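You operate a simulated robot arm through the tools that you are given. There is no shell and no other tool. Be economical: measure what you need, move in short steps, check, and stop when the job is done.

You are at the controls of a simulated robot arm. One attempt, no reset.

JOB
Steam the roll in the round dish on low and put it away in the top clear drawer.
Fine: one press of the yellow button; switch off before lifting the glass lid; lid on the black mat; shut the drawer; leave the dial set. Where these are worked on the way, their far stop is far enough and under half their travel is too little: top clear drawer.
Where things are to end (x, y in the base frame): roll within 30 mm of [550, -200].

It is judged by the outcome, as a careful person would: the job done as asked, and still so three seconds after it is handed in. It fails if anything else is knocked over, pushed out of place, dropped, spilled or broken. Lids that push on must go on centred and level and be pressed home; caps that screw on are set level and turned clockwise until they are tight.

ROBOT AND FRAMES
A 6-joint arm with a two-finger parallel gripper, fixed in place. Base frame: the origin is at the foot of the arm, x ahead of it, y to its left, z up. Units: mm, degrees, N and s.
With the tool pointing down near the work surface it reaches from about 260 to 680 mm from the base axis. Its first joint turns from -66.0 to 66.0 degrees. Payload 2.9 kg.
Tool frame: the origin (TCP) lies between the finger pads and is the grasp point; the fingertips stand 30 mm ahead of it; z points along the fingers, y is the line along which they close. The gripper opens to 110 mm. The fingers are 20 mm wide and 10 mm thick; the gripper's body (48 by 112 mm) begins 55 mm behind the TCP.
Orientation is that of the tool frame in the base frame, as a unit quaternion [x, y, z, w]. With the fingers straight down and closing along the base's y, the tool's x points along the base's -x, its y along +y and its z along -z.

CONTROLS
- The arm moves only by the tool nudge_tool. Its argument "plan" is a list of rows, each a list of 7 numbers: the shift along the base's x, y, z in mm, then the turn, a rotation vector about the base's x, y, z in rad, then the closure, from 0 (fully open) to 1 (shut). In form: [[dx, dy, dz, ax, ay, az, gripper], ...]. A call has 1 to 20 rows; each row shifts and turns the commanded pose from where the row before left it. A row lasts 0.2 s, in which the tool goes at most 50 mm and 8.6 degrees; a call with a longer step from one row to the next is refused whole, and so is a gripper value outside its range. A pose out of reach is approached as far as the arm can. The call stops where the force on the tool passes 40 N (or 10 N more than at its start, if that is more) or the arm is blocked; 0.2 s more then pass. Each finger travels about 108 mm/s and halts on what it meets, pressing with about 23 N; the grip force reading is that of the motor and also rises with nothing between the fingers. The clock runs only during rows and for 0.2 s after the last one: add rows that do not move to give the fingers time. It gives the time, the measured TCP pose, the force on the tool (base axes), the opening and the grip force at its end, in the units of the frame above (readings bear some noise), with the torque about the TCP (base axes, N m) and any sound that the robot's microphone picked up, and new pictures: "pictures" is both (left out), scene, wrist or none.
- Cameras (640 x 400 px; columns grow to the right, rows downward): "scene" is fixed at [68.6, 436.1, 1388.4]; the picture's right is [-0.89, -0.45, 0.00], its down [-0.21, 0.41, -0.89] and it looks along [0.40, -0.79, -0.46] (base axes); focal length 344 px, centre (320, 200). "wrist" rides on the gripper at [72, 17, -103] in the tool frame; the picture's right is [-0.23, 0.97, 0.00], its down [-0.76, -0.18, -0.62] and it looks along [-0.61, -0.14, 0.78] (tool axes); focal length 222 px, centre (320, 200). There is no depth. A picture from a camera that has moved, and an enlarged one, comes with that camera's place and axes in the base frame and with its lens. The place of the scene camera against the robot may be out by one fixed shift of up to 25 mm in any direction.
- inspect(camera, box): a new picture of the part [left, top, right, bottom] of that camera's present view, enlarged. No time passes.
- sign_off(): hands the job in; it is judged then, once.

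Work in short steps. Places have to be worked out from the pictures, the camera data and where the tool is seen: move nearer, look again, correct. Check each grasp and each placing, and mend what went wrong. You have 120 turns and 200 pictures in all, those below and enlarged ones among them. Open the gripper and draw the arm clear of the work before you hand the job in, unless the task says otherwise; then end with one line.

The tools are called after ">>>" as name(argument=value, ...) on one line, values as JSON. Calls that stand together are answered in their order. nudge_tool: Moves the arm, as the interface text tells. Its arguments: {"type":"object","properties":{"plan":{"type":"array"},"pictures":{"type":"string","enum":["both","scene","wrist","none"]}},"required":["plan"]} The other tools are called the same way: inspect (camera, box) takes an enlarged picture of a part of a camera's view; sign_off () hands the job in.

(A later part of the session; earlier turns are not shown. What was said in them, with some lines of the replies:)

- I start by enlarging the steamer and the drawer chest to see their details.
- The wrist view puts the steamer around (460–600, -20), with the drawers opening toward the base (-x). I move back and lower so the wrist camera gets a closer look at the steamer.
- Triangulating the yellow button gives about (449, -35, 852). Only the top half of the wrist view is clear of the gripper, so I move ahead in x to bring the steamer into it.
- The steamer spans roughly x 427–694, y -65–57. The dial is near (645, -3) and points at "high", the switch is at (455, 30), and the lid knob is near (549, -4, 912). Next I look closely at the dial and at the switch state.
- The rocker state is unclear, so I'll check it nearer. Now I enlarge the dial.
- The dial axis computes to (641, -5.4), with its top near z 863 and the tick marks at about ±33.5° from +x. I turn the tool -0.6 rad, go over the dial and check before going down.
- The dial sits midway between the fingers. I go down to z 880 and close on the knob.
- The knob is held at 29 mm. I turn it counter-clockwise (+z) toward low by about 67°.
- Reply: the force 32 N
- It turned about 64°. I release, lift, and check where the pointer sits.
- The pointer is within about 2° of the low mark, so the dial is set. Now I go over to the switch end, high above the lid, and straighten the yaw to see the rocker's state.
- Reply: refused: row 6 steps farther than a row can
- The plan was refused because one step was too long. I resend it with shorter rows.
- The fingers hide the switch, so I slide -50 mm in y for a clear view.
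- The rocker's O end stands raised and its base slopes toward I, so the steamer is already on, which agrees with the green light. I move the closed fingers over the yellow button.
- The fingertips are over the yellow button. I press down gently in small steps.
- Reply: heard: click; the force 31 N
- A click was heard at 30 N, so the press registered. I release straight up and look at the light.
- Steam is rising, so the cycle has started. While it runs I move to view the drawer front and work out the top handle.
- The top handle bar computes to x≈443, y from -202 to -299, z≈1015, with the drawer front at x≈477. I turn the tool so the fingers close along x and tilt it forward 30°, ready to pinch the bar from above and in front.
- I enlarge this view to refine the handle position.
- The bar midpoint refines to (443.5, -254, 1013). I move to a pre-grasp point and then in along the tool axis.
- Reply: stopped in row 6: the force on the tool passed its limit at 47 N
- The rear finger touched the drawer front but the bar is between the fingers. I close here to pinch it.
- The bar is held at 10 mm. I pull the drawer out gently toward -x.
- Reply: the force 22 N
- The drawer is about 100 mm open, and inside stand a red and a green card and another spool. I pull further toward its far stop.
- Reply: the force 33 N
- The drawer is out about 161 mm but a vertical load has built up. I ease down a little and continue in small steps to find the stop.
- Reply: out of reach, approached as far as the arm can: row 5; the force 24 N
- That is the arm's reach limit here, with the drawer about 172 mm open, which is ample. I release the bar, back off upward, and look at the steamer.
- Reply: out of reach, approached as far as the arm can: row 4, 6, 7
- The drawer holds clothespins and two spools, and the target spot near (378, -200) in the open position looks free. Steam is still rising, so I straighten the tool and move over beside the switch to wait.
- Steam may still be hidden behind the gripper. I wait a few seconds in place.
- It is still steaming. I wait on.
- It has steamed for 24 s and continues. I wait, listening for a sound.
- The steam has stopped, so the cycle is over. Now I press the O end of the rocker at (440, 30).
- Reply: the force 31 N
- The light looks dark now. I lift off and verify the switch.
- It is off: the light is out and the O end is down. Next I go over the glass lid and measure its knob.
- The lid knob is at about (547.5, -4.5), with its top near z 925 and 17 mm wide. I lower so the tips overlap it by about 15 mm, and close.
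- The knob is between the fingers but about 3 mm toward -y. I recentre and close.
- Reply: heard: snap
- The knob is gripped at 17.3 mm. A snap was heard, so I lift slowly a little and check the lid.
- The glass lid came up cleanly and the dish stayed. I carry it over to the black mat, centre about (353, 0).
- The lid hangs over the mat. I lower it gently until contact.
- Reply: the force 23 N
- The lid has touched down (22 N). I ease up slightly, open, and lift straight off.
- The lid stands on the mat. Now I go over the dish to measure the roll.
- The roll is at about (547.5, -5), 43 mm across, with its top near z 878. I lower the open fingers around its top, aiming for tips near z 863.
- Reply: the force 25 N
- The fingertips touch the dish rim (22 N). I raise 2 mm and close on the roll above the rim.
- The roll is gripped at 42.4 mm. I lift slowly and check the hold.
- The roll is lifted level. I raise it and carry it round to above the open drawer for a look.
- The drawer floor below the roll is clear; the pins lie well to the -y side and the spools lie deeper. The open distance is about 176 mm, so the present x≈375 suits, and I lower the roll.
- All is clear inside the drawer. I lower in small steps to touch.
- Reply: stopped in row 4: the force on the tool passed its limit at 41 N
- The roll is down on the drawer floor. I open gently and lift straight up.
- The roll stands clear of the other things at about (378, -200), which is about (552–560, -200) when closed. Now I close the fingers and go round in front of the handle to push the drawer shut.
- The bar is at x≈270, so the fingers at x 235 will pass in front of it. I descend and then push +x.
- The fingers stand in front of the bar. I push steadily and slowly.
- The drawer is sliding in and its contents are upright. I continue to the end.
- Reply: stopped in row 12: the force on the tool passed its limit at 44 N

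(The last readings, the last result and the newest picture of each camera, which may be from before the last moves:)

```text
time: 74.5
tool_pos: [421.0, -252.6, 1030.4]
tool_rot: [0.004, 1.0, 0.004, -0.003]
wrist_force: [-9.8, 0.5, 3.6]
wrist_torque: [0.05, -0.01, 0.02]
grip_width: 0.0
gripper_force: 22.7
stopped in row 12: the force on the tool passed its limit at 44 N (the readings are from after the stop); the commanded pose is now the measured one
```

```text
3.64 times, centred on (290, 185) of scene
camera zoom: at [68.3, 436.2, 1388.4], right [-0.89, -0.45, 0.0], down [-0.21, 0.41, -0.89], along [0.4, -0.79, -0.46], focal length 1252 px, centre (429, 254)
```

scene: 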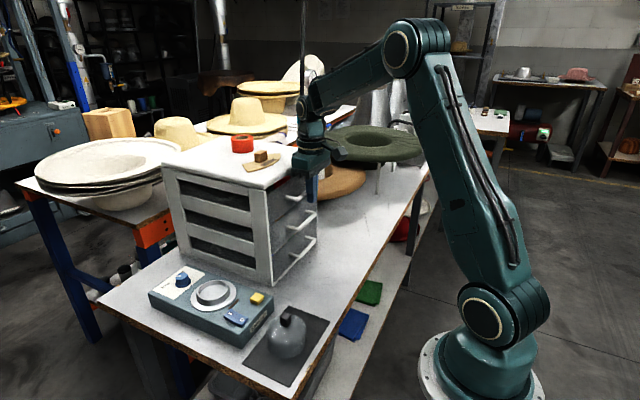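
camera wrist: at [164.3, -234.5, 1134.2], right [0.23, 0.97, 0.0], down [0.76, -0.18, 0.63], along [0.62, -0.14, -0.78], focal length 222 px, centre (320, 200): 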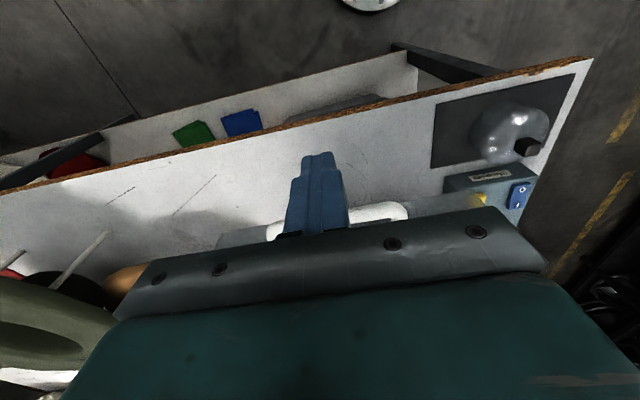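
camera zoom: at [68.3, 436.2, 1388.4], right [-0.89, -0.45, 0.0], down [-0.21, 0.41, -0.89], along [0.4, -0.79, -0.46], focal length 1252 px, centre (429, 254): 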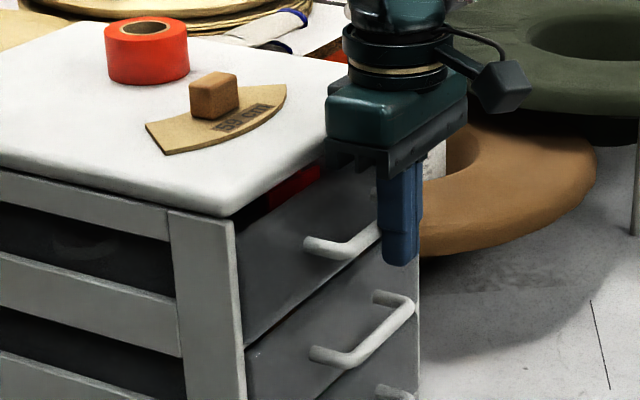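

The push stopped at 44 N and the handle is back at its original picture position, so the drawer is shut. I back off and verify.

>>> nudge_tool(plan=[[-25, 0, 0, 0, 0, 0, 1], [-30, 0, 10, 0, 0, 0, 1], [-20, 0, 40, 0, 0, 0, 0.8], [-10, 10, 45, 0, 0, 0, 0.5], [0, 20, 40, 0, 0, 0, 0.3], [10, 20, 10, 0, 0, 0, 0.3], [0, 0, 0, 0, 0, 0, 0.3]], pictures="both")

>>> inspect(camera="scene", box=[240, 150, 340, 290])

>>> inspect(camera="wrist", box=[190, 60, 430, 230])

```text
time: 76.1
tool_pos: [348.4, -202.8, 1175.9]
tool_rot: [0.003, 1.0, 0.004, -0.002]
wrist_force: [0.4, 0.4, 0.2]
wrist_torque: [0.04, 0.02, -0.02]
grip_width: 76.9
gripper_force: 0.0
camera wrist: at [276.7, -185.3, 1281.5], right [0.23, 0.97, 0.01], down [0.76, -0.19, 0.62], along [0.6, -0.14, -0.79], focal length 222 px, centre (320, 200)
```

scene: 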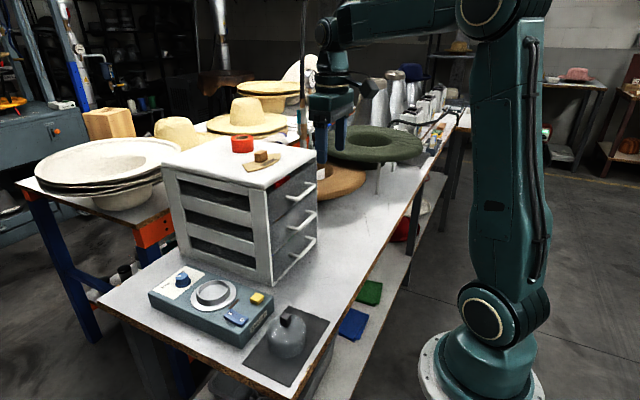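
wrist: 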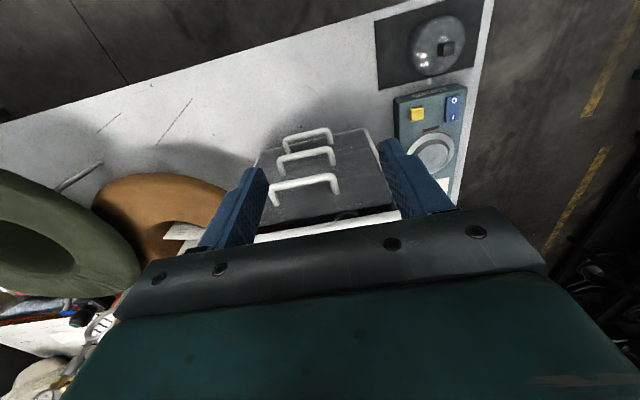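

```text
2.86 times, centred on (290, 220) of scene
camera zoom: at [68.6, 436.1, 1388.4], right [-0.89, -0.45, 0.0], down [-0.21, 0.41, -0.89], along [0.4, -0.79, -0.46], focal length 984 px, centre (406, 143)
```

zoom: 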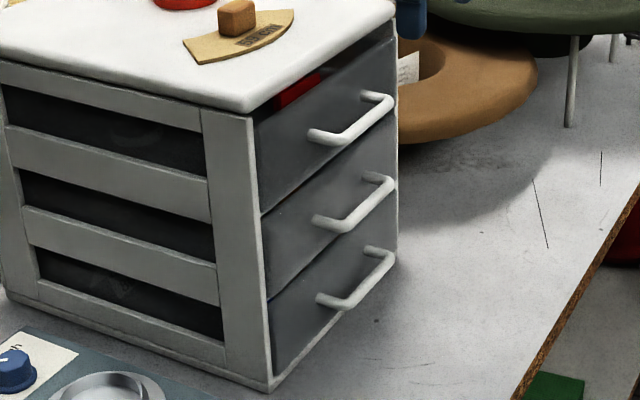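

```text
2.35 times, centred on (310, 145) of wrist
camera zoom: at [276.7, -185.3, 1281.5], right [0.23, 0.97, 0.01], down [0.76, -0.19, 0.62], along [0.6, -0.14, -0.79], focal length 523 px, centre (344, 329)
```

zoom: 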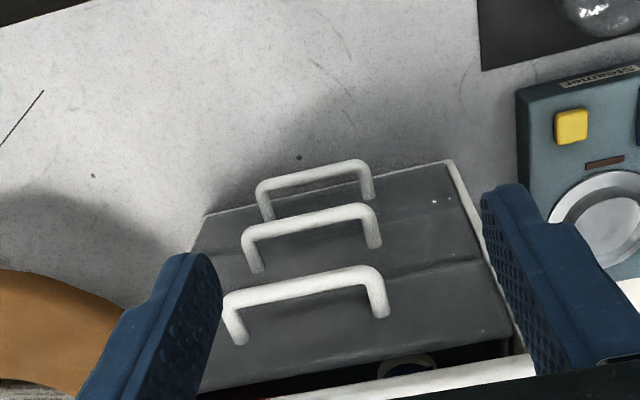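

The drawer matches its original closed view, and the roll can be seen inside at about (545–550, -200). The lid is on the mat, the steamer is off, the dial is on low, and the arm is open and clear, so I hand in.

>>> sign_off()

```text
The job is handed in.
```

The roll was steamed on low and put in the top drawer at about (548, -200), with the drawer shut, the steamer off and the lid on the black mat. The dial is left on low, about 2° short of the mark.
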